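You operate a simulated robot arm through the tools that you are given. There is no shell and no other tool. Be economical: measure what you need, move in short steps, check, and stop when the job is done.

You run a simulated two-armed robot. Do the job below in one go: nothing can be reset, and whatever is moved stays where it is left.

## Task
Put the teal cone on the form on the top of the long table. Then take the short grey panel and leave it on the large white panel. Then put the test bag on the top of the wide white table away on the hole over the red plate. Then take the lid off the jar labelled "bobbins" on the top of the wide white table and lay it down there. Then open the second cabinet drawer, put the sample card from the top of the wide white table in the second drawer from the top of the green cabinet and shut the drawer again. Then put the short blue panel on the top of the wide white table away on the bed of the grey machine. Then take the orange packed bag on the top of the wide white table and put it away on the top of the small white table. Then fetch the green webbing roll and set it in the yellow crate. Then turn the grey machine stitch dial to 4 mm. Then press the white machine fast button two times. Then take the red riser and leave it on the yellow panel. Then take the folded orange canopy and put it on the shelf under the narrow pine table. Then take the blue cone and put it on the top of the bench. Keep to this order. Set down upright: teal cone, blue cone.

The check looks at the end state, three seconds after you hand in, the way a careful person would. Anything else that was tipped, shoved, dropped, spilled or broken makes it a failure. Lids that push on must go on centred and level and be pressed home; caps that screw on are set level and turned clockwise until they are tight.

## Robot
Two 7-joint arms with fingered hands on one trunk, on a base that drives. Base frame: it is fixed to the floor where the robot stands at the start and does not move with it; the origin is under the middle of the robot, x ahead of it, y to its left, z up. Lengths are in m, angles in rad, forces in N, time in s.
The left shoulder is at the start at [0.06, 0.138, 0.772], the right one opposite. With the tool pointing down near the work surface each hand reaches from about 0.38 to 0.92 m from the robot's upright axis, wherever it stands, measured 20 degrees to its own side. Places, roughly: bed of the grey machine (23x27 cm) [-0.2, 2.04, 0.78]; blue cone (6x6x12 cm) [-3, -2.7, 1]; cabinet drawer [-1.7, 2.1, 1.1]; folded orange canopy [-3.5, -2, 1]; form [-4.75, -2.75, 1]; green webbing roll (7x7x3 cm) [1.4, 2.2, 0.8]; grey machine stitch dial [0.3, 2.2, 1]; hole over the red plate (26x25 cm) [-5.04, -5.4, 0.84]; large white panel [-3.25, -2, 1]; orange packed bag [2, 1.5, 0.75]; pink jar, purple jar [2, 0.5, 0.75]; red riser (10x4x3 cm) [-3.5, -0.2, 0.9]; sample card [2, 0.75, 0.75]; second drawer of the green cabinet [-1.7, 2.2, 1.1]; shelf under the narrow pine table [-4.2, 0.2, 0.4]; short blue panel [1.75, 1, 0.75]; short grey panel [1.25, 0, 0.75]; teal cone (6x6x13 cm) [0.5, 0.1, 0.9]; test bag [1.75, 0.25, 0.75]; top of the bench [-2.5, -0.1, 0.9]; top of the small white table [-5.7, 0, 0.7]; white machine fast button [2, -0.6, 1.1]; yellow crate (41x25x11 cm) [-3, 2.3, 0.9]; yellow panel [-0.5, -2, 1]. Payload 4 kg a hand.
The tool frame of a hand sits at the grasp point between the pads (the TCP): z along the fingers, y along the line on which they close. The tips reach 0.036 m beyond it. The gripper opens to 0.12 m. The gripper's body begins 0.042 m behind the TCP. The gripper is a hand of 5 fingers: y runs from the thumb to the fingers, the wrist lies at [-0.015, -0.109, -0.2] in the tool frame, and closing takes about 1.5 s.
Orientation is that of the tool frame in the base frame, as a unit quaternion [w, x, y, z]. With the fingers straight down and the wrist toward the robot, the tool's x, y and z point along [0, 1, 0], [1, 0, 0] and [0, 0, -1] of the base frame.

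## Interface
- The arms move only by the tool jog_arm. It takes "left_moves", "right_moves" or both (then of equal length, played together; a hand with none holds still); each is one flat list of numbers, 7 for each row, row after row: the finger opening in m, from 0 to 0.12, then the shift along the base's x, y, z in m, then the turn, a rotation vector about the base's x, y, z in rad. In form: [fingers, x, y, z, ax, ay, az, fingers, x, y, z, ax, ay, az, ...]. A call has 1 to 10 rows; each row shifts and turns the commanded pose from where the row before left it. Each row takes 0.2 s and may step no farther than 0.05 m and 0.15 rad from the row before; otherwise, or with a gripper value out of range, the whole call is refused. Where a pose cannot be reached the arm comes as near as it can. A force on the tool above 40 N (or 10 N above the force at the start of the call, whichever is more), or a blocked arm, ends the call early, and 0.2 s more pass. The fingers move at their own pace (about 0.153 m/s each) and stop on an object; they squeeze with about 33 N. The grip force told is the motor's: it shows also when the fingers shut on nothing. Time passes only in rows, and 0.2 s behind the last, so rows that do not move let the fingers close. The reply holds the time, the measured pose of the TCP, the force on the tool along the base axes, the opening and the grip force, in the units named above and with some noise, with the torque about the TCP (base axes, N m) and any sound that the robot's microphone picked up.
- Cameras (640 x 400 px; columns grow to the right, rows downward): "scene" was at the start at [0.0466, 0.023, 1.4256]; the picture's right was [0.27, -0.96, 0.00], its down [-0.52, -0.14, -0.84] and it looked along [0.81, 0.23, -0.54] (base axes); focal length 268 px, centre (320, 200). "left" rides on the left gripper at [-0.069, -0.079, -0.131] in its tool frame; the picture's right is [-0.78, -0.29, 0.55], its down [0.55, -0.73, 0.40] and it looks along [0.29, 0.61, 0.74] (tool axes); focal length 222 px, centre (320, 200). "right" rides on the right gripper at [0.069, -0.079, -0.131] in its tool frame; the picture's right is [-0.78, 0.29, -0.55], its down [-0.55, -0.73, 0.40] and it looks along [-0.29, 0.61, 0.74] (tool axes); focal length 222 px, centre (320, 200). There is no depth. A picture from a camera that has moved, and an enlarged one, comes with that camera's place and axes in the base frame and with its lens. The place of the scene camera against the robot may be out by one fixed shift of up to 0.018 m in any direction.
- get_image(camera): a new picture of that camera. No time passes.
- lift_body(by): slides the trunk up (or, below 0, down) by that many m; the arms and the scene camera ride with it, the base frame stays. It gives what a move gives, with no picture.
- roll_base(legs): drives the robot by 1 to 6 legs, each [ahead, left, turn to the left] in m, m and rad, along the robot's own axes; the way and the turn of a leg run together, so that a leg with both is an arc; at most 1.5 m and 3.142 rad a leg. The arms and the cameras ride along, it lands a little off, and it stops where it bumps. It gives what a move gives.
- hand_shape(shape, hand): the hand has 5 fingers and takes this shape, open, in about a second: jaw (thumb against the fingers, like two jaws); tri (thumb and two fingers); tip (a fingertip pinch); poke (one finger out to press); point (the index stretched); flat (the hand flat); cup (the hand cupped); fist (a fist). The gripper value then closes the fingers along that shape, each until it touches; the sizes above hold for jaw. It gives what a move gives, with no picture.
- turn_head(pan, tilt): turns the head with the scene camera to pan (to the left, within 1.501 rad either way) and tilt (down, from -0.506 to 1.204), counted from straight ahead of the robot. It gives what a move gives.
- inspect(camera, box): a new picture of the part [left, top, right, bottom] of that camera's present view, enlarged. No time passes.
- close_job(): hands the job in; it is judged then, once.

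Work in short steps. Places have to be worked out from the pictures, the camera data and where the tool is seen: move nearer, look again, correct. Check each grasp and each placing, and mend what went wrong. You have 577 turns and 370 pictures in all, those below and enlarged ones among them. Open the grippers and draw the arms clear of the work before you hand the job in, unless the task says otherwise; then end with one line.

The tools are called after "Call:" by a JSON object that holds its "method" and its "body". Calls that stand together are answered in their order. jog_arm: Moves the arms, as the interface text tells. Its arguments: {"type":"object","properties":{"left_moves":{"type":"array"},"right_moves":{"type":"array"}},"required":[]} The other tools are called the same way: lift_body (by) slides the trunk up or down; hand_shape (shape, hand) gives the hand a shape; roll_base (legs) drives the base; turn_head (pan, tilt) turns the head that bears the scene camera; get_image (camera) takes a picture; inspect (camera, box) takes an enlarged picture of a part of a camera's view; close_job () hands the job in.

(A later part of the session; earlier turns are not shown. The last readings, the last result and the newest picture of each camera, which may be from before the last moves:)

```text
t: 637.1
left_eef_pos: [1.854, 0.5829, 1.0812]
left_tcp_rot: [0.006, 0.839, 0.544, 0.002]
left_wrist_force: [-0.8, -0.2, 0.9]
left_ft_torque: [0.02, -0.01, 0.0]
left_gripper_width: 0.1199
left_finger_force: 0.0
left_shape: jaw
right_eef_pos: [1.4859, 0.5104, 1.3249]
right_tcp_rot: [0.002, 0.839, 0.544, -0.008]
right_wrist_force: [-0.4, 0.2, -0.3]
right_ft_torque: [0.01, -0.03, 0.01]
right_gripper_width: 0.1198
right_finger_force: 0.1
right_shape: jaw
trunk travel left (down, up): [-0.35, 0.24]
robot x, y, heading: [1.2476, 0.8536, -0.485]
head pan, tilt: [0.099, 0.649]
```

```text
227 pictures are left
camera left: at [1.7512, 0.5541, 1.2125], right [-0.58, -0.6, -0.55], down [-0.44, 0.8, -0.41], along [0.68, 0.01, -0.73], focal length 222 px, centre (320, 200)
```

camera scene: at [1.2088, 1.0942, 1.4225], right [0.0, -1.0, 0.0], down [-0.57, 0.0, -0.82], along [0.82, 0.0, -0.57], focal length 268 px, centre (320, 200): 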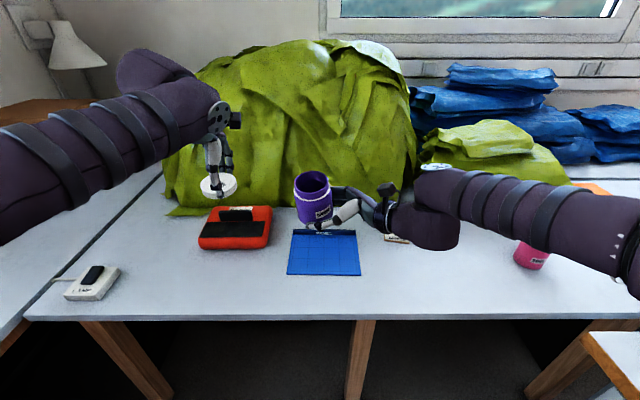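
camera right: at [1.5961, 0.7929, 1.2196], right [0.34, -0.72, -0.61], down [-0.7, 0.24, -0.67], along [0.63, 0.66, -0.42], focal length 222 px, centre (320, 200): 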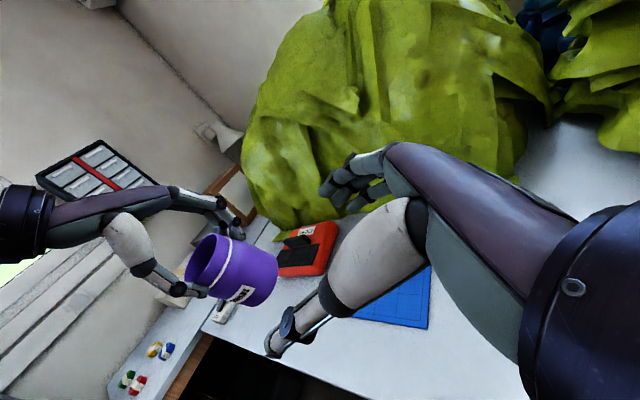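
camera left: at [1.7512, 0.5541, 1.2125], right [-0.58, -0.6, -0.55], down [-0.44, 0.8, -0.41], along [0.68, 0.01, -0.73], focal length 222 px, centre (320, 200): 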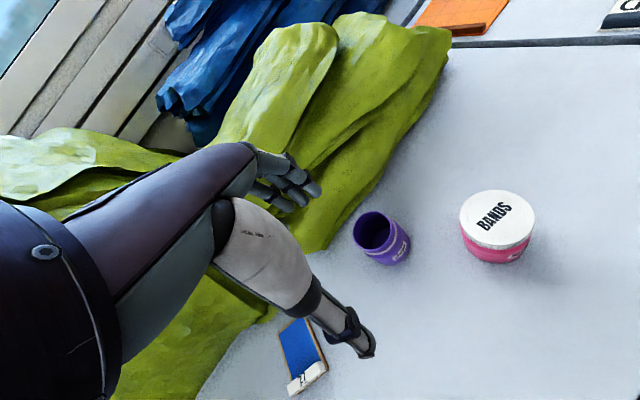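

The open jar stands by its neighbour, lid on the table. Next the sample card near (1.93, 0.82): I turn toward it and look closer.

Call:
{"method": "roll_base", "body": {"legs": [[-0.05, 0, 0.35]]}}

Call:
{"method": "turn_head", "body": {"pan": 0.1, "tilt": 0.7}}

Call:
{"method": "get_image", "body": {"camera": "left"}}

Call:
{"method": "inspect", "body": {"camera": "scene", "box": [240, 120, 400, 240]}}

```text
t: 638.5
left_eef_pos: [1.8621, 0.816, 1.0817]
left_tcp_rot: [0.005, 0.735, 0.679, 0.002]
left_wrist_force: [-0.1, -0.1, -0.1]
left_ft_torque: [0.01, 0.01, 0.0]
left_gripper_width: 0.1202
left_finger_force: 0.1
left_shape: jaw
right_eef_pos: [1.5385, 0.6241, 1.3257]
right_tcp_rot: [0.004, 0.734, 0.679, -0.007]
right_wrist_force: [0.1, 0.0, -0.6]
right_ft_torque: [-0.01, 0.04, 0.02]
right_gripper_width: 0.12
right_finger_force: 0.1
right_shape: jaw
trunk travel left (down, up): [-0.35, 0.24]
robot x, y, heading: [1.2006, 0.8667, -0.147]
head pan, tilt: [0.099, 0.649]
```

```text
t: 639.2
left_eef_pos: [1.8624, 0.8156, 1.0819]
left_tcp_rot: [0.005, 0.734, 0.679, 0.002]
left_wrist_force: [-0.2, 1.0, -0.3]
left_ft_torque: [-0.03, 0.05, 0.02]
left_gripper_width: 0.1198
left_finger_force: 0.0
left_shape: jaw
right_eef_pos: [1.5396, 0.6245, 1.3238]
right_tcp_rot: [0.004, 0.735, 0.678, -0.007]
right_wrist_force: [-1.1, -0.5, -0.4]
right_ft_torque: [0.0, 0.03, -0.05]
right_gripper_width: 0.1199
right_finger_force: 0.0
right_shape: jaw
trunk travel left (down, up): [-0.35, 0.24]
robot x, y, heading: [1.2006, 0.8663, -0.145]
head pan, tilt: [0.099, 0.7]
```

```text
226 pictures are left
camera left: at [1.7754, 0.7551, 1.212], right [-0.35, -0.76, -0.55], down [-0.69, 0.6, -0.41], along [0.64, 0.23, -0.73], focal length 222 px, centre (320, 200)
```

left: 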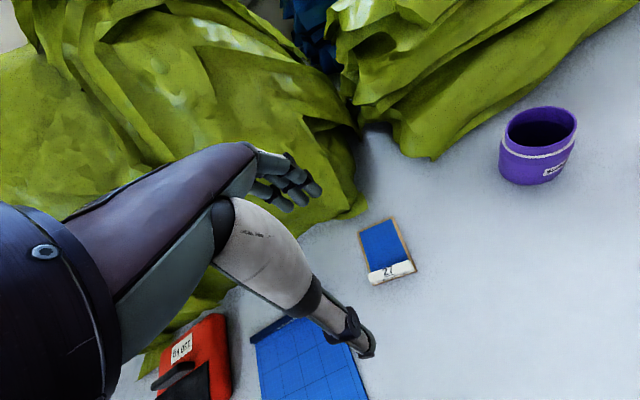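

```text
3.33 times, centred on (320, 180) of scene
camera zoom: at [1.2482, 0.8663, 1.4138], right [-0.05, -1.0, 0.0], down [-0.64, 0.03, -0.77], along [0.76, -0.04, -0.64], focal length 894 px, centre (320, 267)
```

zoom: 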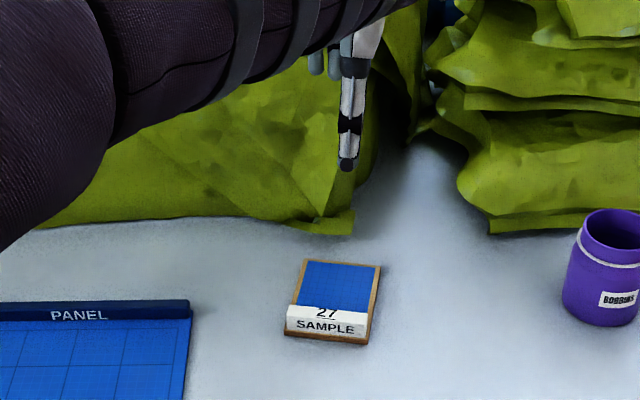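

The card's raised white label bar is at (1.895, 0.825). I align over it and descend with the fingers half open.

Call:
{"method": "jog_arm", "body": {"left_moves": [0.06, 0.017, 0.005, -0.04, 0, 0, -0.1, 0.06, 0.016, 0.004, -0.04, 0, 0, -0.05, 0.06, 0, 0, -0.045, 0, 0, 0, 0.06, 0, 0, -0.045, 0, 0, 0, 0.06, 0, 0, -0.03, 0, 0, 0]}}

Call:
{"method": "get_image", "body": {"camera": "left"}}

```text
t: 640.4
left_eef_pos: [1.8968, 0.8257, 0.8798]
left_tcp_rot: [0.005, 0.783, 0.621, 0.002]
left_wrist_force: [0.0, 0.3, -0.1]
left_ft_torque: [-0.04, -0.01, -0.02]
left_gripper_width: 0.0601
left_finger_force: 0.0
left_shape: jaw
right_eef_pos: [1.5392, 0.6242, 1.3242]
right_tcp_rot: [0.003, 0.734, 0.679, -0.008]
right_wrist_force: [-0.4, -0.5, 1.0]
right_ft_torque: [-0.01, 0.04, 0.01]
right_gripper_width: 0.1202
right_finger_force: 0.1
right_shape: jaw
trunk travel left (down, up): [-0.35, 0.24]
robot x, y, heading: [1.204, 0.8681, -0.145]
head pan, tilt: [0.099, 0.7]
```

```text
224 pictures are left
camera left: at [1.801, 0.7773, 1.0115], right [-0.46, -0.7, -0.55], down [-0.59, 0.7, -0.41], along [0.67, 0.14, -0.73], focal length 222 px, centre (320, 200)
```

left: 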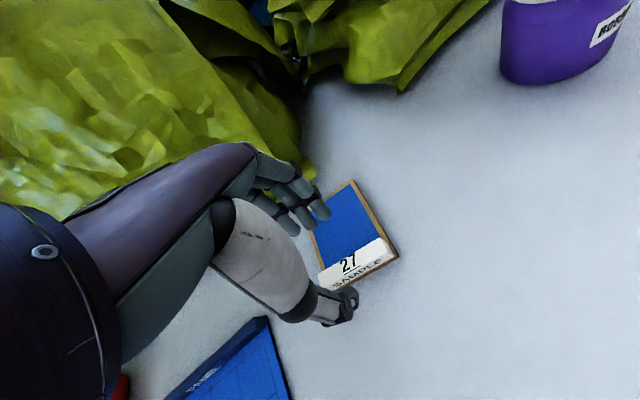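

Well aligned with the bar. Descend to just above the table and close.

Call:
{"method": "jog_arm", "body": {"left_moves": [0.06, 0, 0, -0.025, 0, 0, 0, 0.06, 0, 0, -0.015, 0, 0, -0.03, 0.06, 0, 0, -0.008, 0, 0, 0]}}

Call:
{"method": "jog_arm", "body": {"left_moves": [0.06, 0, 0, -0.003, 0, 0, 0, 0.03, 0, 0, 0, 0, 0, 0, 0.0, 0, 0, 0, 0, 0, 0, 0.0, 0, 0, 0, 0, 0, 0, 0.0, 0, 0, 0, 0, 0, 0, 0.0, 0, 0, 0, 0, 0, 0]}}

Call:
{"method": "get_image", "body": {"camera": "left"}}

```text
t: 641.2
left_eef_pos: [1.8952, 0.8252, 0.8314]
left_tcp_rot: [0.005, 0.792, 0.61, 0.002]
left_wrist_force: [0.3, -0.1, 0.0]
left_ft_torque: [0.03, -0.01, -0.01]
left_gripper_width: 0.0601
left_finger_force: 0.1
left_shape: jaw
right_eef_pos: [1.5399, 0.6244, 1.3246]
right_tcp_rot: [0.003, 0.734, 0.679, -0.008]
right_wrist_force: [0.5, 0.1, -1.2]
right_ft_torque: [0.01, 0.0, 0.01]
right_gripper_width: 0.1198
right_finger_force: 0.1
right_shape: jaw
trunk travel left (down, up): [-0.35, 0.24]
robot x, y, heading: [1.2017, 0.8659, -0.145]
head pan, tilt: [0.099, 0.7]
```

```text
t: 642.6
left_eef_pos: [1.894, 0.8251, 0.8287]
left_tcp_rot: [0.005, 0.793, 0.61, 0.002]
left_wrist_force: [0.4, 0.2, 0.5]
left_ft_torque: [-0.01, -0.02, -0.03]
left_gripper_width: 0.0113
left_finger_force: 33.4
left_shape: jaw
right_eef_pos: [1.5397, 0.6248, 1.3247]
right_tcp_rot: [0.004, 0.734, 0.679, -0.008]
right_wrist_force: [0.0, 0.0, -0.4]
right_ft_torque: [0.0, 0.0, -0.02]
right_gripper_width: 0.1196
right_finger_force: 0.1
right_shape: jaw
trunk travel left (down, up): [-0.35, 0.24]
robot x, y, heading: [1.2026, 0.8643, -0.149]
head pan, tilt: [0.099, 0.7]
```

```text
223 pictures are left
camera left: at [1.7984, 0.7799, 0.9603], right [-0.48, -0.69, -0.55], down [-0.57, 0.72, -0.41], along [0.67, 0.12, -0.73], focal length 222 px, centre (320, 200)
```

left: 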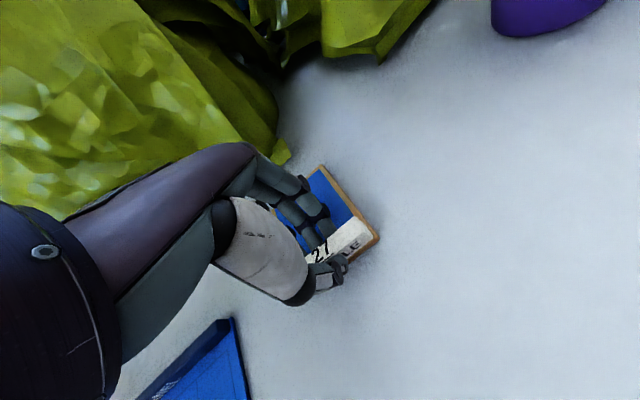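

Bar gripped at 1.1 cm. Lift and check.

Call:
{"method": "jog_arm", "body": {"left_moves": [0.0, 0, 0, 0.01, 0, 0, 0, 0.0, 0, 0, 0.03, 0, 0, 0, 0.0, 0, 0, 0.045, 0, 0, 0, 0.0, -0.02, 0, 0.045, 0, 0, 0, 0.0, -0.03, 0, 0.035, 0, 0, 0, 0.0, -0.04, 0, 0.03, 0, 0, 0, 0.0, -0.04, 0, 0.03, 0, 0, 0, 0.0, -0.04, 0, 0.03, 0, 0, 0]}}

Call:
{"method": "get_image", "body": {"camera": "left"}}

```text
t: 644.4
left_eef_pos: [1.727, 0.8242, 1.0871]
left_tcp_rot: [0.006, 0.792, 0.611, 0.002]
left_wrist_force: [0.8, -0.7, 0.6]
left_ft_torque: [0.01, 0.01, -0.01]
left_gripper_width: 0.0112
left_finger_force: 32.6
left_shape: jaw
right_eef_pos: [1.539, 0.626, 1.3245]
right_tcp_rot: [0.003, 0.734, 0.679, -0.007]
right_wrist_force: [-0.3, -0.6, -0.1]
right_ft_torque: [0.03, 0.0, -0.02]
right_gripper_width: 0.1198
right_finger_force: 0.0
right_shape: jaw
trunk travel left (down, up): [-0.35, 0.24]
robot x, y, heading: [1.2021, 0.8685, -0.147]
head pan, tilt: [0.099, 0.7]
```

```text
222 pictures are left
camera left: at [1.6302, 0.7798, 1.217], right [-0.48, -0.69, -0.55], down [-0.57, 0.72, -0.41], along [0.67, 0.12, -0.73], focal length 222 px, centre (320, 200)
```

left: 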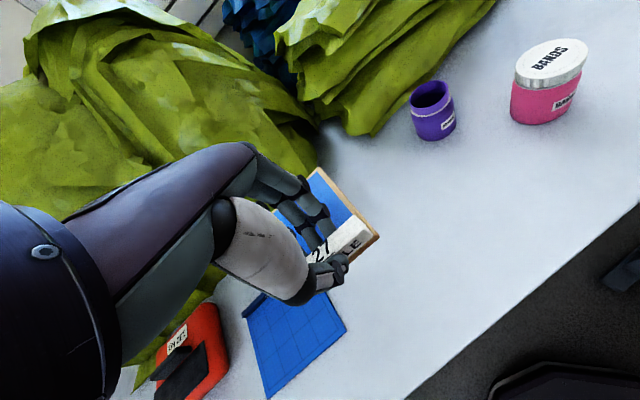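

Card secure. Drive to the green cabinet at x≈−1.7 and face it.

Call:
{"method": "roll_base", "body": {"legs": [[-0.35, 0, 0], [0, 0, -2.99], [0, -0.25, 0], [1.5, 0, 0], [1.0, 0, 0]]}}

Call:
{"method": "turn_head", "body": {"pan": -1.2, "tilt": 0.4}}

Call:
{"method": "get_image", "body": {"camera": "scene"}}

```text
t: 662.0
left_eef_pos: [-1.176, 1.0279, 1.0862]
left_tcp_rot: [-0.001, -0.684, 0.73, 0.004]
left_wrist_force: [-0.2, 0.0, -0.5]
left_ft_torque: [0.02, -0.02, -0.02]
left_gripper_width: 0.0115
left_finger_force: 32.9
left_shape: jaw
right_eef_pos: [-1.0306, 1.2597, 1.3239]
right_tcp_rot: [-0.007, 0.747, -0.665, -0.004]
right_wrist_force: [-0.1, -0.5, -0.4]
right_ft_torque: [0.02, -0.03, -0.01]
right_gripper_width: 0.1199
right_finger_force: 0.1
right_shape: jaw
trunk travel left (down, up): [-0.35, 0.24]
robot x, y, heading: [-0.652, 1.0876, -3.096]
head pan, tilt: [0.099, 0.7]
stopped in leg 4: the robot was blocked; the commanded pose is now the measured one
```

```text
t: 663.4
left_eef_pos: [-1.1775, 1.0268, 1.0861]
left_tcp_rot: [-0.002, -0.684, 0.73, 0.005]
left_wrist_force: [0.0, 0.9, -0.2]
left_ft_torque: [0.02, -0.01, 0.0]
left_gripper_width: 0.0111
left_finger_force: 33.0
left_shape: jaw
right_eef_pos: [-1.0298, 1.2593, 1.3244]
right_tcp_rot: [-0.006, 0.747, -0.665, -0.005]
right_wrist_force: [-0.1, 0.3, -0.5]
right_ft_torque: [0.04, -0.06, 0.01]
right_gripper_width: 0.1195
right_finger_force: 0.1
right_shape: jaw
trunk travel left (down, up): [-0.35, 0.24]
robot x, y, heading: [-0.6545, 1.0881, -3.098]
head pan, tilt: [-1.201, 0.4]
```

```text
221 pictures are left
camera scene: at [-0.6704, 1.1721, 1.4406], right [0.91, 0.41, 0.0], down [0.16, -0.36, -0.92], along [-0.37, 0.84, -0.39], focal length 268 px, centre (320, 200)
```

scene: 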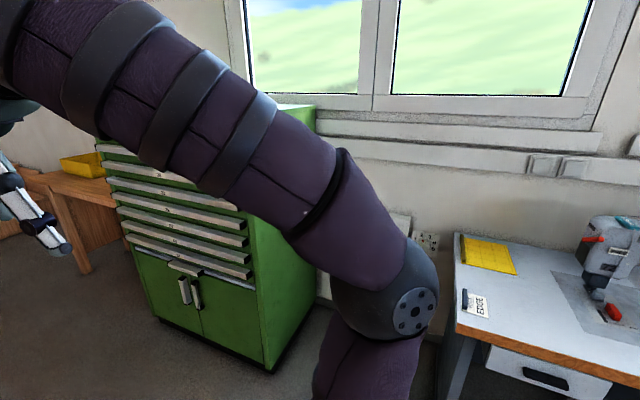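

I grazed the bench end (drifted south). I sidestep north and continue to the cabinet.

Call:
{"method": "roll_base", "body": {"legs": [[0, -0.2, -0.04], [1.1, 0, 0], [0, 0, -1.571]]}}

Call:
{"method": "turn_head", "body": {"pan": 0, "tilt": 0.5}}

Call:
{"method": "get_image", "body": {"camera": "scene"}}

```text
t: 674.0
left_eef_pos: [-1.807, 1.7926, 1.0864]
left_tcp_rot: [0.002, 0.041, 0.999, 0.005]
left_wrist_force: [-0.3, 0.3, -1.0]
left_ft_torque: [-0.01, 0.01, 0.03]
left_gripper_width: 0.011
left_finger_force: 32.9
left_shape: jaw
right_eef_pos: [-1.5777, 1.6415, 1.3242]
right_tcp_rot: [0.007, -0.05, 0.999, -0.002]
right_wrist_force: [-0.9, 0.0, 0.0]
right_ft_torque: [0.02, 0.0, -0.03]
right_gripper_width: 0.1199
right_finger_force: 0.0
right_shape: jaw
trunk travel left (down, up): [-0.35, 0.24]
robot x, y, heading: [-1.7547, 1.2689, 1.605]
head pan, tilt: [-1.201, 0.4]
```

```text
t: 675.5
left_eef_pos: [-1.8059, 1.7923, 1.0861]
left_tcp_rot: [0.002, 0.04, 0.999, 0.005]
left_wrist_force: [-0.4, 0.1, -0.2]
left_ft_torque: [-0.01, 0.02, -0.03]
left_gripper_width: 0.0109
left_finger_force: 32.8
left_shape: jaw
right_eef_pos: [-1.576, 1.6417, 1.3249]
right_tcp_rot: [0.008, -0.05, 0.999, -0.002]
right_wrist_force: [0.7, 0.2, -0.6]
right_ft_torque: [-0.02, -0.01, 0.0]
right_gripper_width: 0.1199
right_finger_force: 0.1
right_shape: jaw
trunk travel left (down, up): [-0.35, 0.24]
robot x, y, heading: [-1.7631, 1.2668, 1.599]
head pan, tilt: [0.0, 0.499]
```

```text
220 pictures are left
camera scene: at [-1.7674, 1.3282, 1.4315], right [1.0, 0.03, 0.0], down [0.01, -0.48, -0.88], along [-0.03, 0.88, -0.48], focal length 268 px, centre (320, 200)
```

scene: 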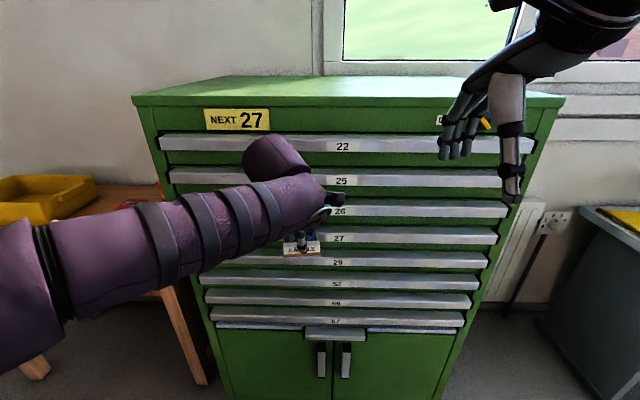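

The second drawer is the one labelled "25", handle z≈1.15. I zoom on the handles.

Call:
{"method": "inspect", "body": {"camera": "scene", "box": [320, 110, 560, 260]}}

Call:
{"method": "get_image", "body": {"camera": "right"}}

```text
2.67 times, centred on (440, 185) of scene
camera zoom: at [-1.7674, 1.3282, 1.4315], right [1.0, 0.03, 0.0], down [0.01, -0.48, -0.88], along [-0.03, 0.88, -0.48], focal length 715 px, centre (0, 240)
```

zoom: 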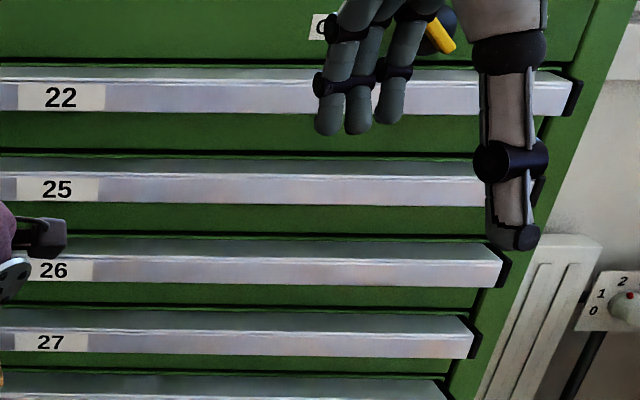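

```text
218 pictures are left
camera right: at [-1.6403, 1.5577, 1.4544], right [0.74, 0.37, 0.56], down [0.63, -0.68, -0.39], along [0.24, 0.64, -0.73], focal length 222 px, centre (320, 200)
```

right: 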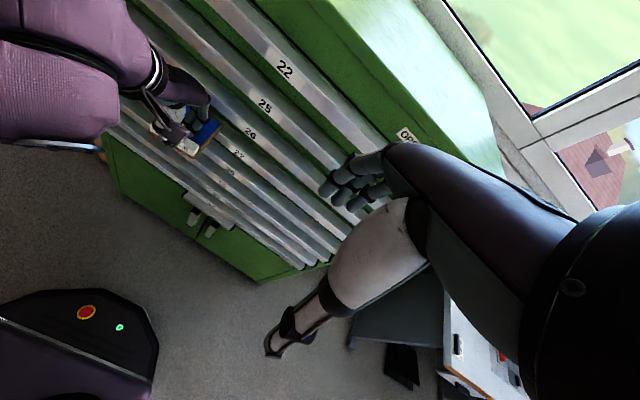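

I raise the left hand with the card out of the drawer's path, and pitch the right hand forward in front of handle "25".

Call:
{"method": "jog_arm", "body": {"left_moves": [0.0, -0.01, -0.02, 0.04, 0, 0, 0, 0.0, -0.01, -0.02, 0.04, 0, 0, 0, 0.0, -0.01, -0.02, 0.04, 0, 0, 0, 0.0, -0.01, -0.02, 0.04, 0, 0, 0, 0.0, -0.01, -0.02, 0.04, 0, 0, 0, 0.0, -0.01, -0.02, 0.04, 0, 0, 0, 0.0, 0, 0, 0, 0, 0, 0, 0.0, 0, 0, 0, 0, 0, 0, 0.0, 0, 0, 0, 0, 0, 0, 0.0, 0, 0, 0, 0, 0, 0], "right_moves": [0.12, 0, 0.012, -0.0174, 0.15, 0, 0, 0.12, 0, 0.012, -0.0174, 0.15, 0, 0, 0.12, 0, 0.012, -0.0174, 0.15, 0, 0, 0.12, 0, 0.012, -0.0174, 0.15, 0, 0, 0.12, 0, 0.012, -0.0174, 0.15, 0, 0, 0.12, 0, 0.012, -0.0174, 0.15, 0, 0, 0.12, 0, 0.012, -0.0174, 0.15, 0, 0, 0.12, 0, 0.012, -0.0174, 0.15, 0, 0, 0.1, 0, 0.012, -0.0174, 0.15, 0, 0, 0.08, 0, 0.012, -0.0174, 0.15, 0, 0]}}

Call:
{"method": "get_image", "body": {"camera": "right"}}

Call:
{"method": "get_image", "body": {"camera": "scene"}}

```text
t: 677.1
left_eef_pos: [-1.8649, 1.6705, 1.3271]
left_tcp_rot: [0.002, 0.041, 0.999, 0.005]
left_wrist_force: [0.0, -0.5, -0.8]
left_ft_torque: [0.0, -0.01, -0.01]
left_gripper_width: 0.0111
left_finger_force: 32.5
left_shape: jaw
right_eef_pos: [-1.656, 1.7133, 1.2011]
right_tcp_rot: [-0.067, -0.13, 0.852, 0.502]
right_wrist_force: [0.2, 0.1, -0.5]
right_ft_torque: [0.01, 0.03, 0.02]
right_gripper_width: 0.1197
right_finger_force: 0.1
right_shape: jaw
trunk travel left (down, up): [-0.35, 0.24]
robot x, y, heading: [-1.7558, 1.267, 1.595]
head pan, tilt: [0.0, 0.499]
stopped in row 8 (right hand): the arm was blocked; the commanded pose is now the measured one
```

```text
217 pictures are left
camera right: at [-1.6773, 1.5475, 1.1943], right [0.84, -0.1, 0.53], down [0.54, 0.15, -0.83], along [0.0, 0.98, 0.18], focal length 222 px, centre (320, 200)
```

right: 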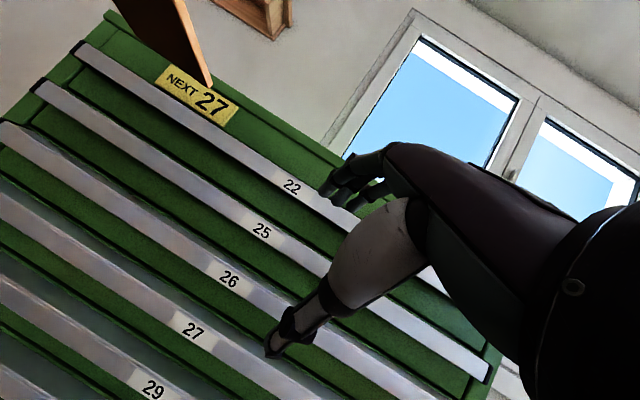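

```text
216 pictures are left
camera scene: at [-1.7676, 1.328, 1.4317], right [1.0, 0.03, 0.0], down [0.01, -0.48, -0.88], along [-0.03, 0.88, -0.48], focal length 268 px, centre (320, 200)
```

scene: 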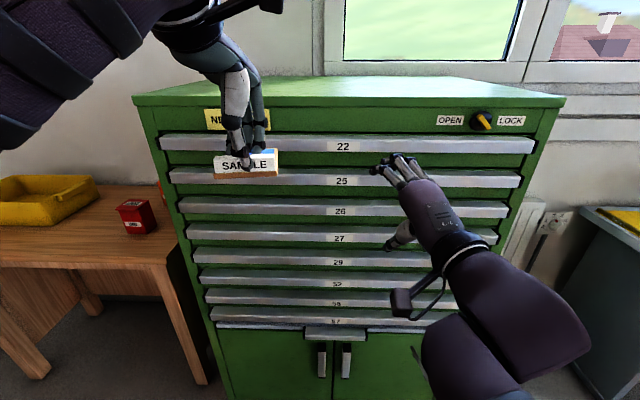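

The right arm got blocked near my chest; also the cabinet has an OPEN/LOCK knob. I inspect that knob.

Call:
{"method": "inspect", "body": {"camera": "scene", "box": [420, 90, 560, 150]}}

Call:
{"method": "roll_base", "body": {"legs": [[-0.12, 0, -0.03]]}}

Call:
{"method": "jog_arm", "body": {"right_moves": [0.12, 0.01, 0.02, -0.01, 0.1, 0, 0, 0.12, 0.01, 0.02, -0.01, 0.1, 0, 0, 0.12, 0, 0.02, -0.01, 0.1, 0, 0, 0.12, 0, 0.02, -0.01, 0.1, 0, 0]}}

```text
4.57 times, centred on (490, 120) of scene
camera zoom: at [-1.7676, 1.328, 1.4317], right [1.0, 0.03, 0.0], down [0.01, -0.48, -0.88], along [-0.03, 0.88, -0.48], focal length 1226 px, centre (-457, 566)
```

zoom: 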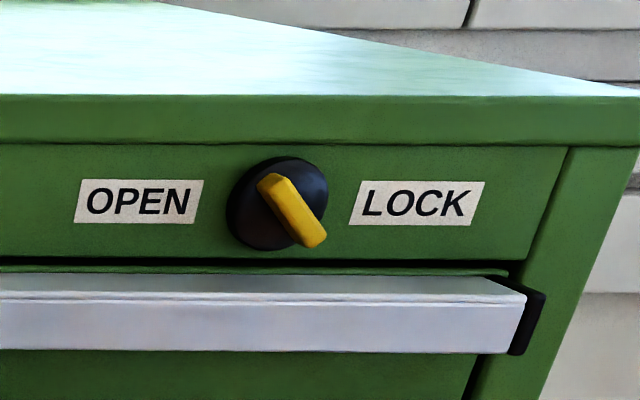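

```text
t: 678.4
left_eef_pos: [-1.8494, 1.552, 1.3272]
left_tcp_rot: [0.002, 0.058, 0.998, 0.005]
left_wrist_force: [0.3, -0.7, -0.8]
left_ft_torque: [0.01, 0.02, -0.02]
left_gripper_width: 0.0112
left_finger_force: 32.7
left_shape: jaw
right_eef_pos: [-1.6386, 1.5897, 1.2005]
right_tcp_rot: [-0.058, -0.115, 0.854, 0.504]
right_wrist_force: [-0.5, -0.9, 0.0]
right_ft_torque: [0.0, -0.01, 0.01]
right_gripper_width: 0.1199
right_finger_force: 0.1
right_shape: jaw
trunk travel left (down, up): [-0.35, 0.24]
robot x, y, heading: [-1.7528, 1.1464, 1.568]
head pan, tilt: [0.0, 0.499]
```

```text
t: 679.4
left_eef_pos: [-1.8491, 1.5537, 1.3269]
left_tcp_rot: [0.002, 0.059, 0.998, 0.004]
left_wrist_force: [-0.5, 0.0, -1.3]
left_ft_torque: [-0.04, 0.05, 0.02]
left_gripper_width: 0.0109
left_finger_force: 32.8
left_shape: jaw
right_eef_pos: [-1.6178, 1.6715, 1.1597]
right_tcp_rot: [-0.034, -0.125, 0.737, 0.663]
right_wrist_force: [0.2, 1.2, 1.0]
right_ft_torque: [0.0, 0.02, 0.02]
right_gripper_width: 0.1197
right_finger_force: 0.0
right_shape: jaw
trunk travel left (down, up): [-0.35, 0.24]
robot x, y, heading: [-1.7544, 1.1482, 1.56]
head pan, tilt: [0.0, 0.499]
```

The knob's state is ambiguous; I'll simply try the drawer. I straighten the right hand and look along it.

Call:
{"method": "jog_arm", "body": {"right_moves": [0.09, 0.0, 0.02, 0, 0.08, 0.07, -0.1, 0.09, 0.0, 0.02, 0, 0.04, 0.07, -0.11, 0.08, 0, 0.02, 0, 0, 0, 0]}}

Call:
{"method": "get_image", "body": {"camera": "right"}}

Call:
{"method": "get_image", "body": {"camera": "scene"}}

```text
t: 680.2
left_eef_pos: [-1.8498, 1.5534, 1.3268]
left_tcp_rot: [0.002, 0.058, 0.998, 0.004]
left_wrist_force: [-0.5, 0.2, -0.8]
left_ft_torque: [-0.02, -0.02, 0.03]
left_gripper_width: 0.0112
left_finger_force: 33.2
left_shape: jaw
right_eef_pos: [-1.6177, 1.7302, 1.1597]
right_tcp_rot: [-0.007, -0.003, 0.702, 0.712]
right_wrist_force: [0.4, 0.2, -0.1]
right_ft_torque: [0.0, -0.01, 0.04]
right_gripper_width: 0.0804
right_finger_force: 0.0
right_shape: jaw
trunk travel left (down, up): [-0.35, 0.24]
robot x, y, heading: [-1.7546, 1.1504, 1.569]
head pan, tilt: [0.0, 0.499]
```

```text
214 pictures are left
camera right: at [-1.6858, 1.6004, 1.0781], right [0.79, -0.54, 0.28], down [0.54, 0.41, -0.73], along [0.28, 0.73, 0.62], focal length 222 px, centre (320, 200)
```

right: 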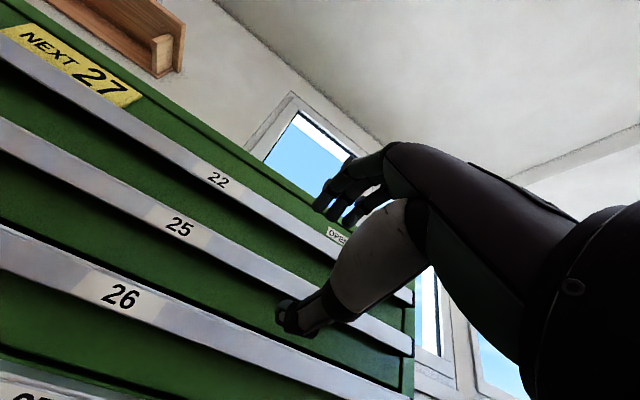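

```text
213 pictures are left
camera scene: at [-1.7639, 1.2085, 1.4315], right [1.0, 0.0, 0.0], down [0.0, -0.48, -0.88], along [0.0, 0.88, -0.48], focal length 268 px, centre (320, 200)
```

scene: 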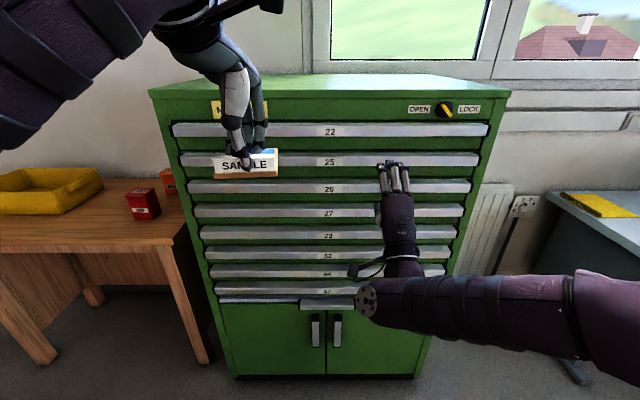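

Handle "25" front is at about (y 1.899, z 1.172). I raise to that height and move in until the fingers straddle it.

Call:
{"method": "jog_arm", "body": {"right_moves": [0.08, 0, 0.03, 0.012, 0, 0, 0, 0.08, 0.0, 0.04, 0, 0, 0, 0, 0.08, 0, 0.04, 0, 0, 0, 0, 0.08, 0, 0.02, 0, 0, 0, 0]}}

Call:
{"method": "get_image", "body": {"camera": "right"}}

Call:
{"method": "inspect", "body": {"camera": "scene", "box": [320, 110, 480, 230]}}

```text
t: 681.2
left_eef_pos: [-1.8495, 1.553, 1.3264]
left_tcp_rot: [0.002, 0.058, 0.998, 0.004]
left_wrist_force: [-0.3, 0.7, 0.3]
left_ft_torque: [0.01, 0.01, 0.01]
left_gripper_width: 0.0105
left_finger_force: 32.5
left_shape: jaw
right_eef_pos: [-1.6183, 1.8572, 1.172]
right_tcp_rot: [-0.007, -0.002, 0.702, 0.712]
right_wrist_force: [0.3, -0.4, -0.2]
right_ft_torque: [0.02, -0.01, -0.01]
right_gripper_width: 0.0804
right_finger_force: 0.0
right_shape: jaw
trunk travel left (down, up): [-0.35, 0.24]
robot x, y, heading: [-1.7532, 1.1506, 1.568]
head pan, tilt: [0.0, 0.499]
```

```text
212 pictures are left
camera right: at [-1.6865, 1.728, 1.0914], right [0.79, -0.54, 0.28], down [0.54, 0.42, -0.73], along [0.28, 0.73, 0.62], focal length 222 px, centre (320, 200)
```

right: 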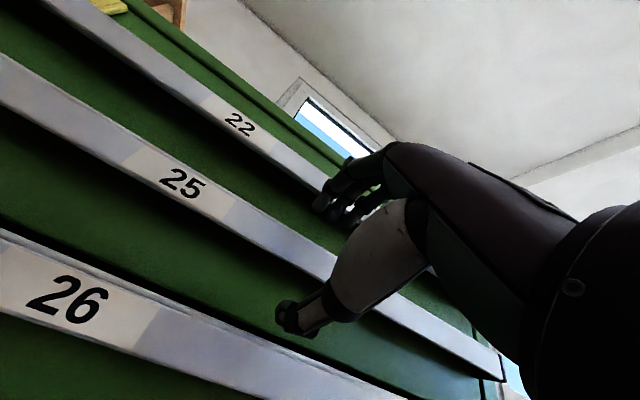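

```text
3.33 times, centred on (400, 170) of scene
camera zoom: at [-1.7639, 1.2087, 1.4315], right [1.0, 0.0, 0.0], down [0.0, -0.48, -0.88], along [0.0, 0.88, -0.48], focal length 894 px, centre (53, 300)
```

zoom: 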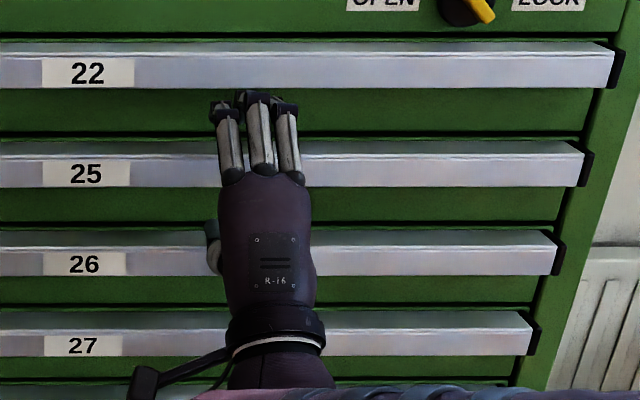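

Fingers are above and thumb below handle 25. I advance a bit more and close.

Call:
{"method": "jog_arm", "body": {"right_moves": [0.08, 0, 0.012, 0.0, 0, 0, 0, 0.08, 0.0, 0.01, 0, 0, 0, 0, 0.08, 0, 0.008, 0, 0, 0, 0]}}

Call:
{"method": "jog_arm", "body": {"right_moves": [0.04, 0, 0, 0, 0, 0, 0, 0.0, 0, 0, 0, 0, 0, 0, 0.0, 0, 0, 0, 0, 0, 0, 0.0, 0, 0, 0, 0, 0, 0, 0.0, 0, 0, 0, 0, 0, 0]}}

Call:
{"method": "get_image", "body": {"camera": "right"}}

```text
t: 681.8
left_eef_pos: [-1.8499, 1.5493, 1.3275]
left_tcp_rot: [0.002, 0.06, 0.998, 0.006]
left_wrist_force: [0.1, 0.6, -0.4]
left_ft_torque: [-0.03, -0.02, 0.0]
left_gripper_width: 0.0111
left_finger_force: 33.4
left_shape: jaw
right_eef_pos: [-1.6202, 1.8731, 1.1767]
right_tcp_rot: [-0.007, -0.002, 0.699, 0.715]
right_wrist_force: [1.8, -36.1, -11.1]
right_ft_torque: [2.08, 0.18, -0.44]
right_gripper_width: 0.0793
right_finger_force: 0.1
right_shape: jaw
trunk travel left (down, up): [-0.35, 0.24]
robot x, y, heading: [-1.7525, 1.1482, 1.568]
head pan, tilt: [0.0, 0.499]
stopped in row 3 (right hand): the force on the tool passed its limit at 48 N (the readings are from after the stop); the commanded pose is now the measured one
```

```text
t: 683.0
left_eef_pos: [-1.8493, 1.5527, 1.327]
left_tcp_rot: [0.002, 0.06, 0.998, 0.005]
left_wrist_force: [-0.8, 0.8, -1.0]
left_ft_torque: [0.0, 0.01, -0.01]
left_gripper_width: 0.011
left_finger_force: 33.5
left_shape: jaw
right_eef_pos: [-1.6201, 1.8755, 1.1759]
right_tcp_rot: [-0.007, -0.002, 0.699, 0.715]
right_wrist_force: [0.7, -11.6, -0.1]
right_ft_torque: [0.43, 0.16, 0.08]
right_gripper_width: 0.0317
right_finger_force: 33.1
right_shape: jaw
trunk travel left (down, up): [-0.35, 0.24]
robot x, y, heading: [-1.7534, 1.144, 1.564]
head pan, tilt: [0.0, 0.499]
stopped in row 5 (right hand): the force on the tool passed its limit at 47 N (the readings are from after the stop); the commanded pose is now the measured one
```

```text
210 pictures are left
camera right: at [-1.6885, 1.7465, 1.0931], right [0.79, -0.54, 0.27], down [0.54, 0.42, -0.73], along [0.28, 0.73, 0.63], focal length 222 px, centre (320, 200)
```

right: 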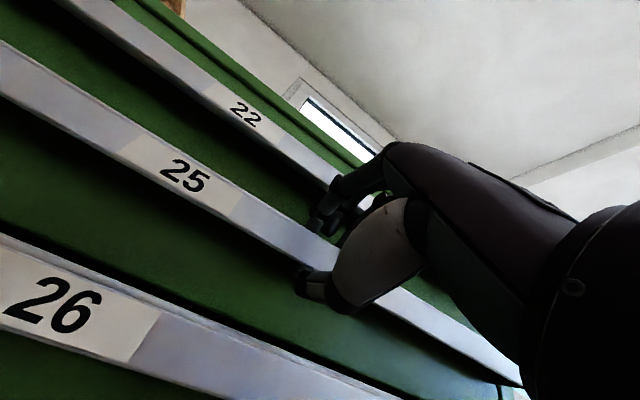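

Handle gripped (3.2 cm). Pull back.

Call:
{"method": "jog_arm", "body": {"right_moves": [0.0, 0, -0.008, 0, 0, 0, 0, 0.0, 0, -0.01, 0, 0, 0, 0, 0.0, 0, -0.015, 0, 0, 0, 0]}}

Call:
{"method": "get_image", "body": {"camera": "scene"}}

```text
t: 683.9
left_eef_pos: [-1.849, 1.5518, 1.3269]
left_tcp_rot: [0.002, 0.058, 0.998, 0.005]
left_wrist_force: [0.0, 0.3, 0.3]
left_ft_torque: [-0.05, 0.03, 0.0]
left_gripper_width: 0.011
left_finger_force: 33.1
left_shape: jaw
right_eef_pos: [-1.6199, 1.8439, 1.1746]
right_tcp_rot: [-0.008, -0.003, 0.699, 0.715]
right_wrist_force: [0.6, -2.8, 1.1]
right_ft_torque: [0.55, 0.1, 0.01]
right_gripper_width: 0.0299
right_finger_force: 32.9
right_shape: jaw
trunk travel left (down, up): [-0.35, 0.24]
robot x, y, heading: [-1.7519, 1.1467, 1.572]
head pan, tilt: [0.0, 0.499]
```

```text
209 pictures are left
camera scene: at [-1.7637, 1.2071, 1.4315], right [1.0, -0.01, 0.0], down [0.0, -0.48, -0.88], along [0.0, 0.88, -0.48], focal length 268 px, centre (320, 200)
```

scene: 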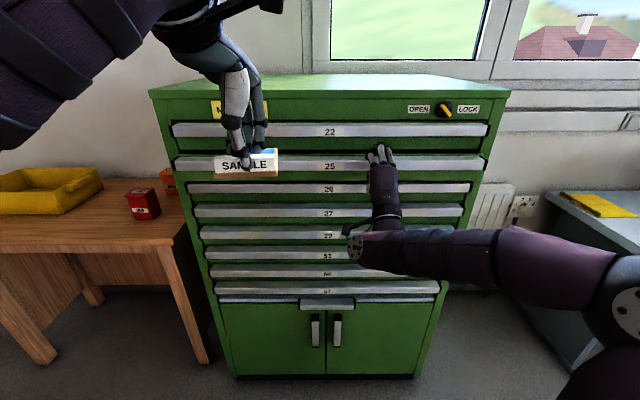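

It opens. Continue pulling with the arm.

Call:
{"method": "jog_arm", "body": {"right_moves": [0.0, 0, -0.02, 0, 0, 0, 0, 0.0, 0, -0.02, 0, 0, 0, 0, 0.0, 0, -0.02, 0, 0, 0, 0, 0.0, 0, -0.02, 0, 0, 0, 0, 0.0, 0, -0.02, 0, 0, 0, 0]}}

Call:
{"method": "roll_base", "body": {"legs": [[-0.1, 0, 0]]}}

Call:
{"method": "turn_head", "body": {"pan": 0, "tilt": 0.7}}

Call:
{"method": "get_image", "body": {"camera": "scene"}}

```text
t: 685.0
left_eef_pos: [-1.8507, 1.5508, 1.3268]
left_tcp_rot: [0.002, 0.059, 0.998, 0.005]
left_wrist_force: [0.2, 0.4, -0.7]
left_ft_torque: [-0.03, 0.01, 0.0]
left_gripper_width: 0.0112
left_finger_force: 32.9
left_shape: jaw
right_eef_pos: [-1.6196, 1.7418, 1.1742]
right_tcp_rot: [-0.008, -0.003, 0.7, 0.714]
right_wrist_force: [-1.0, -0.9, 0.8]
right_ft_torque: [0.56, 0.13, 0.1]
right_gripper_width: 0.0301
right_finger_force: 33.0
right_shape: jaw
trunk travel left (down, up): [-0.35, 0.24]
robot x, y, heading: [-1.7549, 1.1512, 1.563]
head pan, tilt: [0.0, 0.499]
```

```text
t: 686.2
left_eef_pos: [-1.8497, 1.4495, 1.3267]
left_tcp_rot: [0.002, 0.059, 0.998, 0.005]
left_wrist_force: [1.0, -0.1, -0.2]
left_ft_torque: [0.0, 0.0, -0.02]
left_gripper_width: 0.0111
left_finger_force: 32.4
left_shape: jaw
right_eef_pos: [-1.6188, 1.6417, 1.1737]
right_tcp_rot: [-0.008, -0.003, 0.699, 0.715]
right_wrist_force: [-0.1, -0.3, -1.6]
right_ft_torque: [0.46, 0.13, 0.05]
right_gripper_width: 0.03
right_finger_force: 33.2
right_shape: jaw
trunk travel left (down, up): [-0.35, 0.24]
robot x, y, heading: [-1.7572, 1.0437, 1.568]
head pan, tilt: [0.0, 0.499]
```

```text
t: 686.9
left_eef_pos: [-1.8515, 1.4512, 1.326]
left_tcp_rot: [0.002, 0.058, 0.998, 0.005]
left_wrist_force: [0.5, -0.9, -0.9]
left_ft_torque: [0.01, -0.02, -0.03]
left_gripper_width: 0.011
left_finger_force: 33.0
left_shape: jaw
right_eef_pos: [-1.6189, 1.6408, 1.1715]
right_tcp_rot: [-0.008, -0.004, 0.7, 0.714]
right_wrist_force: [0.1, -0.7, 0.0]
right_ft_torque: [0.55, 0.09, 0.05]
right_gripper_width: 0.0293
right_finger_force: 33.2
right_shape: jaw
trunk travel left (down, up): [-0.35, 0.24]
robot x, y, heading: [-1.752, 1.0454, 1.566]
head pan, tilt: [0.0, 0.7]
```

```text
208 pictures are left
camera scene: at [-1.7643, 1.1006, 1.4139], right [1.0, 0.0, 0.0], down [0.0, -0.64, -0.77], along [0.0, 0.77, -0.64], focal length 268 px, centre (320, 200)
```

scene: 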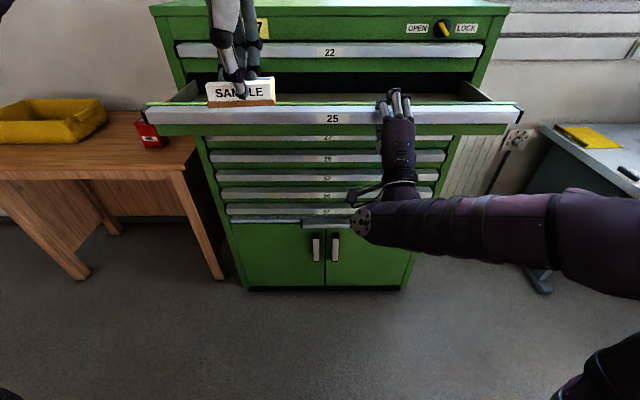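

Drawer is open by ~24 cm. I move the left hand with the card over the opening and look.

Call:
{"method": "jog_arm", "body": {"left_moves": [0.0, 0, 0.045, 0, 0, 0, 0, 0.0, 0, 0.045, 0, 0, 0, 0, 0.0, 0, 0.045, 0, 0, 0, 0, 0.0, 0, 0.045, 0, 0, 0, 0, 0.0, 0, 0.045, 0, 0, 0, 0, 0.0, 0, 0.045, 0, 0, 0, 0, 0.0, 0, 0.04, -0.02, 0, 0, 0]}}

Call:
{"method": "get_image", "body": {"camera": "left"}}

Call:
{"method": "get_image", "body": {"camera": "scene"}}

```text
t: 688.5
left_eef_pos: [-1.8577, 1.6879, 1.2697]
left_tcp_rot: [0.001, 0.057, 0.998, 0.004]
left_wrist_force: [-1.0, 0.1, 0.4]
left_ft_torque: [0.01, -0.03, 0.02]
left_gripper_width: 0.0109
left_finger_force: 33.2
left_shape: jaw
left hand out of reach, approached as far as the arm can: row 4, 5, 6
right_eef_pos: [-1.6205, 1.6431, 1.1721]
right_tcp_rot: [-0.007, -0.002, 0.7, 0.714]
right_wrist_force: [0.8, 2.6, 2.0]
right_ft_torque: [0.55, 0.11, 0.07]
right_gripper_width: 0.0294
right_finger_force: 32.9
right_shape: jaw
trunk travel left (down, up): [-0.35, 0.24]
robot x, y, heading: [-1.7568, 1.0473, 1.567]
head pan, tilt: [0.0, 0.7]
```

```text
207 pictures are left
camera left: at [-1.7985, 1.6019, 1.4005], right [0.75, -0.37, -0.55], down [-0.63, -0.66, -0.41], along [-0.21, 0.65, -0.73], focal length 222 px, centre (320, 200)
```

left: 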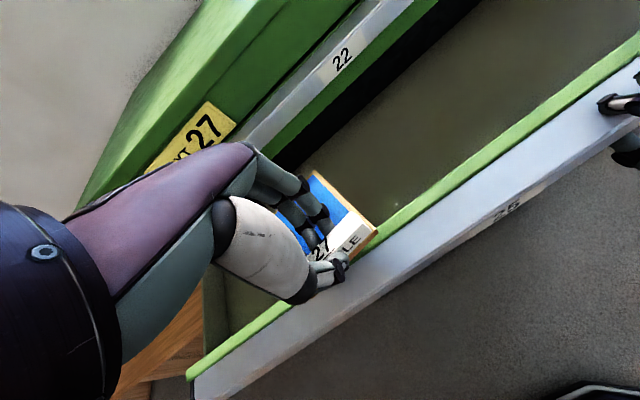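

```text
206 pictures are left
camera scene: at [-1.7651, 1.1027, 1.4138], right [1.0, 0.0, 0.0], down [0.0, -0.65, -0.76], along [0.0, 0.76, -0.65], focal length 268 px, centre (320, 200)
```

scene: 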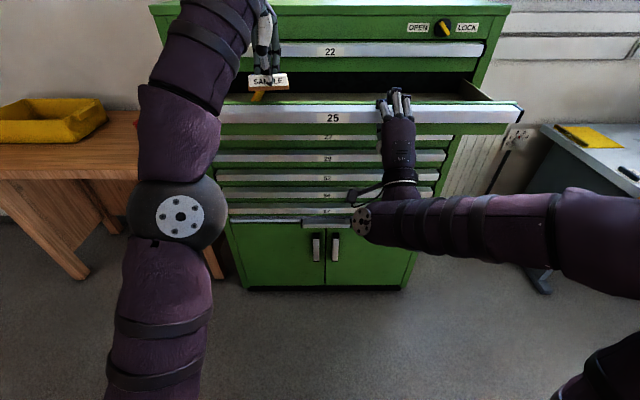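

Out of reach at that height. I release the handle with the right hand, withdraw it, and raise the trunk to give the left arm more reach.

Call:
{"method": "jog_arm", "body": {"right_moves": [0.05, 0, 0, 0, 0, 0, 0, 0.08, 0, 0, 0, 0, 0, 0, 0.09, 0, 0, 0, 0, 0, 0, 0.09, 0, -0.03, 0, 0, 0, 0, 0.09, 0.02, -0.03, 0, 0, 0, 0, 0.09, 0.03, -0.03, 0, 0, 0, 0]}}

Call:
{"method": "lift_body", "body": {"by": 0.18}}

Call:
{"method": "jog_arm", "body": {"left_moves": [0.0, 0, 0.03, -0.03, 0, 0, 0, 0.0, 0, 0.03, -0.03, 0, 0, 0, 0.0, 0, 0.025, -0.03, 0, 0, 0, 0.0, 0, 0.01, -0.03, 0, 0, 0, 0.0, 0, 0.0, -0.03, 0, 0, 0]}}

Call:
{"method": "get_image", "body": {"camera": "left"}}

Call:
{"method": "get_image", "body": {"camera": "scene"}}

```text
t: 689.9
left_eef_pos: [-1.8548, 1.6845, 1.2718]
left_tcp_rot: [0.002, 0.059, 0.998, 0.006]
left_wrist_force: [-0.3, -0.1, -0.6]
left_ft_torque: [-0.01, 0.01, 0.0]
left_gripper_width: 0.0109
left_finger_force: 32.9
left_shape: jaw
right_eef_pos: [-1.5705, 1.5503, 1.1746]
right_tcp_rot: [-0.007, -0.002, 0.7, 0.714]
right_wrist_force: [0.1, -0.4, -0.5]
right_ft_torque: [0.02, -0.01, -0.02]
right_gripper_width: 0.0899
right_finger_force: 0.0
right_shape: jaw
trunk travel left (down, up): [-0.35, 0.24]
robot x, y, heading: [-1.754, 1.045, 1.565]
head pan, tilt: [0.0, 0.7]
```

```text
t: 691.9
left_eef_pos: [-1.8543, 1.6862, 1.4512]
left_tcp_rot: [0.002, 0.058, 0.998, 0.005]
left_wrist_force: [-0.7, -0.7, 0.3]
left_ft_torque: [0.0, -0.02, 0.0]
left_gripper_width: 0.0109
left_finger_force: 33.3
left_shape: jaw
right_eef_pos: [-1.5707, 1.5515, 1.355]
right_tcp_rot: [-0.007, -0.002, 0.7, 0.714]
right_wrist_force: [-0.4, -0.5, -0.2]
right_ft_torque: [0.02, 0.0, -0.04]
right_gripper_width: 0.0899
right_finger_force: 0.0
right_shape: jaw
trunk travel left (down, up): [-0.53, 0.06]
robot x, y, heading: [-1.7549, 1.0445, 1.566]
head pan, tilt: [0.0, 0.7]
```

```text
t: 693.1
left_eef_pos: [-1.8566, 1.7813, 1.2986]
left_tcp_rot: [0.002, 0.058, 0.998, 0.007]
left_wrist_force: [-1.3, 0.6, 4.8]
left_ft_torque: [0.48, 0.0, 0.07]
left_gripper_width: 0.0106
left_finger_force: 32.7
left_shape: jaw
right_eef_pos: [-1.5695, 1.5519, 1.3554]
right_tcp_rot: [-0.007, -0.003, 0.7, 0.714]
right_wrist_force: [0.2, -0.9, 0.7]
right_ft_torque: [0.02, 0.0, -0.02]
right_gripper_width: 0.09
right_finger_force: 0.1
right_shape: jaw
trunk travel left (down, up): [-0.53, 0.06]
robot x, y, heading: [-1.7535, 1.047, 1.563]
head pan, tilt: [0.0, 0.7]
```

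```text
205 pictures are left
camera left: at [-1.7988, 1.6942, 1.4299], right [0.75, -0.37, -0.55], down [-0.63, -0.66, -0.41], along [-0.21, 0.65, -0.73], focal length 222 px, centre (320, 200)
```

left: 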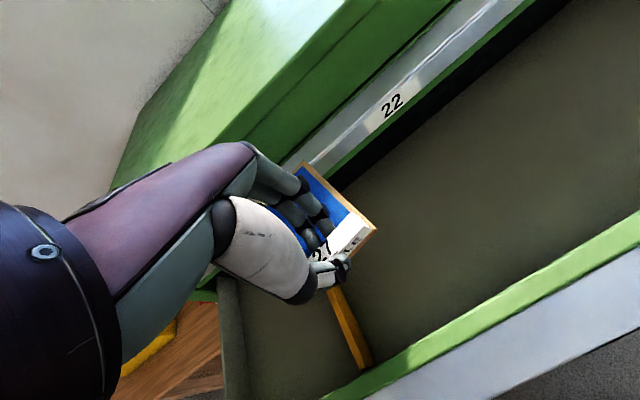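

```text
204 pictures are left
camera scene: at [-1.7646, 1.1, 1.594], right [1.0, 0.0, 0.0], down [0.0, -0.64, -0.77], along [0.0, 0.77, -0.64], focal length 268 px, centre (320, 200)
```

scene: 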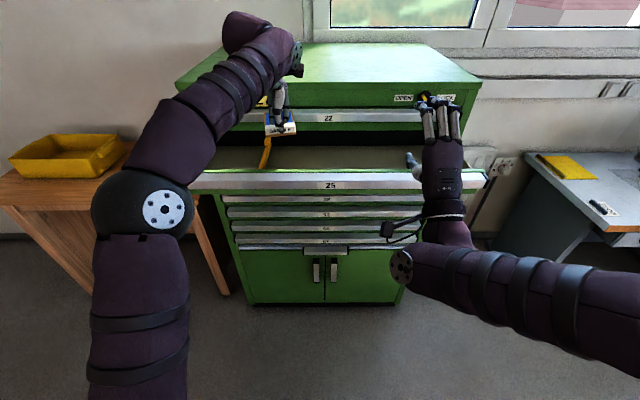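

The card's tip touches the upper handle, and a yellow divider lies below. I back off up and toward me, and shift right to clear both.

Call:
{"method": "jog_arm", "body": {"left_moves": [0.0, 0, -0.01, 0.02, 0, 0, 0, 0.0, 0.03, -0.03, 0.0, 0, 0, 0, 0.0, 0.04, -0.02, 0.0, 0, 0, 0, 0.0, 0.04, 0, -0.02, 0, 0, 0, 0.0, 0, 0, -0.04, 0, 0, 0, 0.0, 0, 0, -0.03, 0, 0, 0]}}

Call:
{"method": "get_image", "body": {"camera": "left"}}

Call:
{"method": "get_image", "body": {"camera": "scene"}}

```text
t: 694.5
left_eef_pos: [-1.7431, 1.7205, 1.2341]
left_tcp_rot: [0.002, 0.058, 0.998, 0.007]
left_wrist_force: [0.1, 1.2, 4.5]
left_ft_torque: [-0.06, 0.12, -0.04]
left_gripper_width: 0.0116
left_finger_force: 32.8
left_shape: jaw
right_eef_pos: [-1.5695, 1.5522, 1.3555]
right_tcp_rot: [-0.007, -0.002, 0.7, 0.714]
right_wrist_force: [-0.4, 0.5, 0.8]
right_ft_torque: [-0.01, 0.04, -0.01]
right_gripper_width: 0.0899
right_finger_force: 0.1
right_shape: jaw
trunk travel left (down, up): [-0.53, 0.06]
robot x, y, heading: [-1.7588, 1.0458, 1.567]
head pan, tilt: [0.0, 0.7]
```

```text
203 pictures are left
camera left: at [-1.685, 1.6336, 1.364], right [0.75, -0.37, -0.55], down [-0.63, -0.66, -0.41], along [-0.21, 0.65, -0.73], focal length 222 px, centre (320, 200)
```

left: 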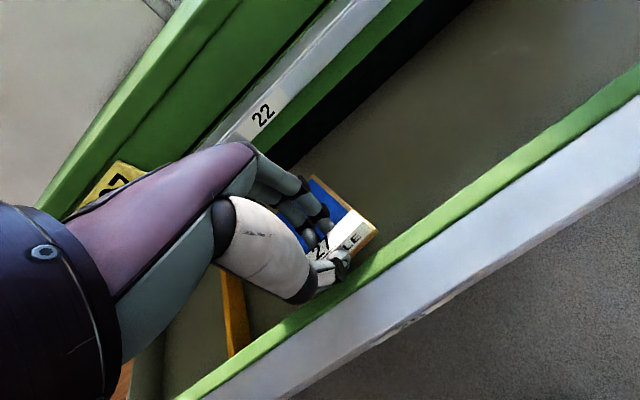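

```text
202 pictures are left
camera scene: at [-1.7638, 1.1003, 1.594], right [1.0, 0.0, 0.0], down [0.0, -0.64, -0.77], along [0.0, 0.77, -0.64], focal length 268 px, centre (320, 200)
```

scene: 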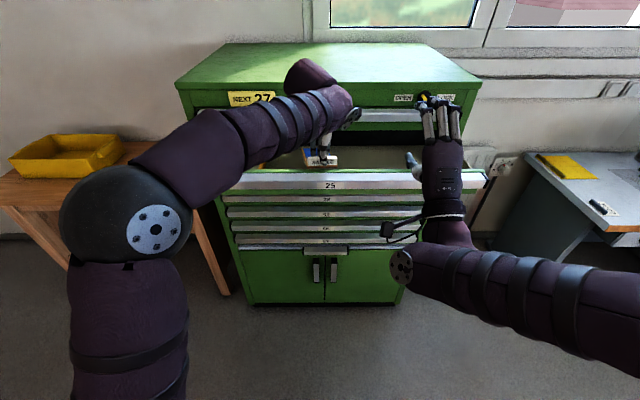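

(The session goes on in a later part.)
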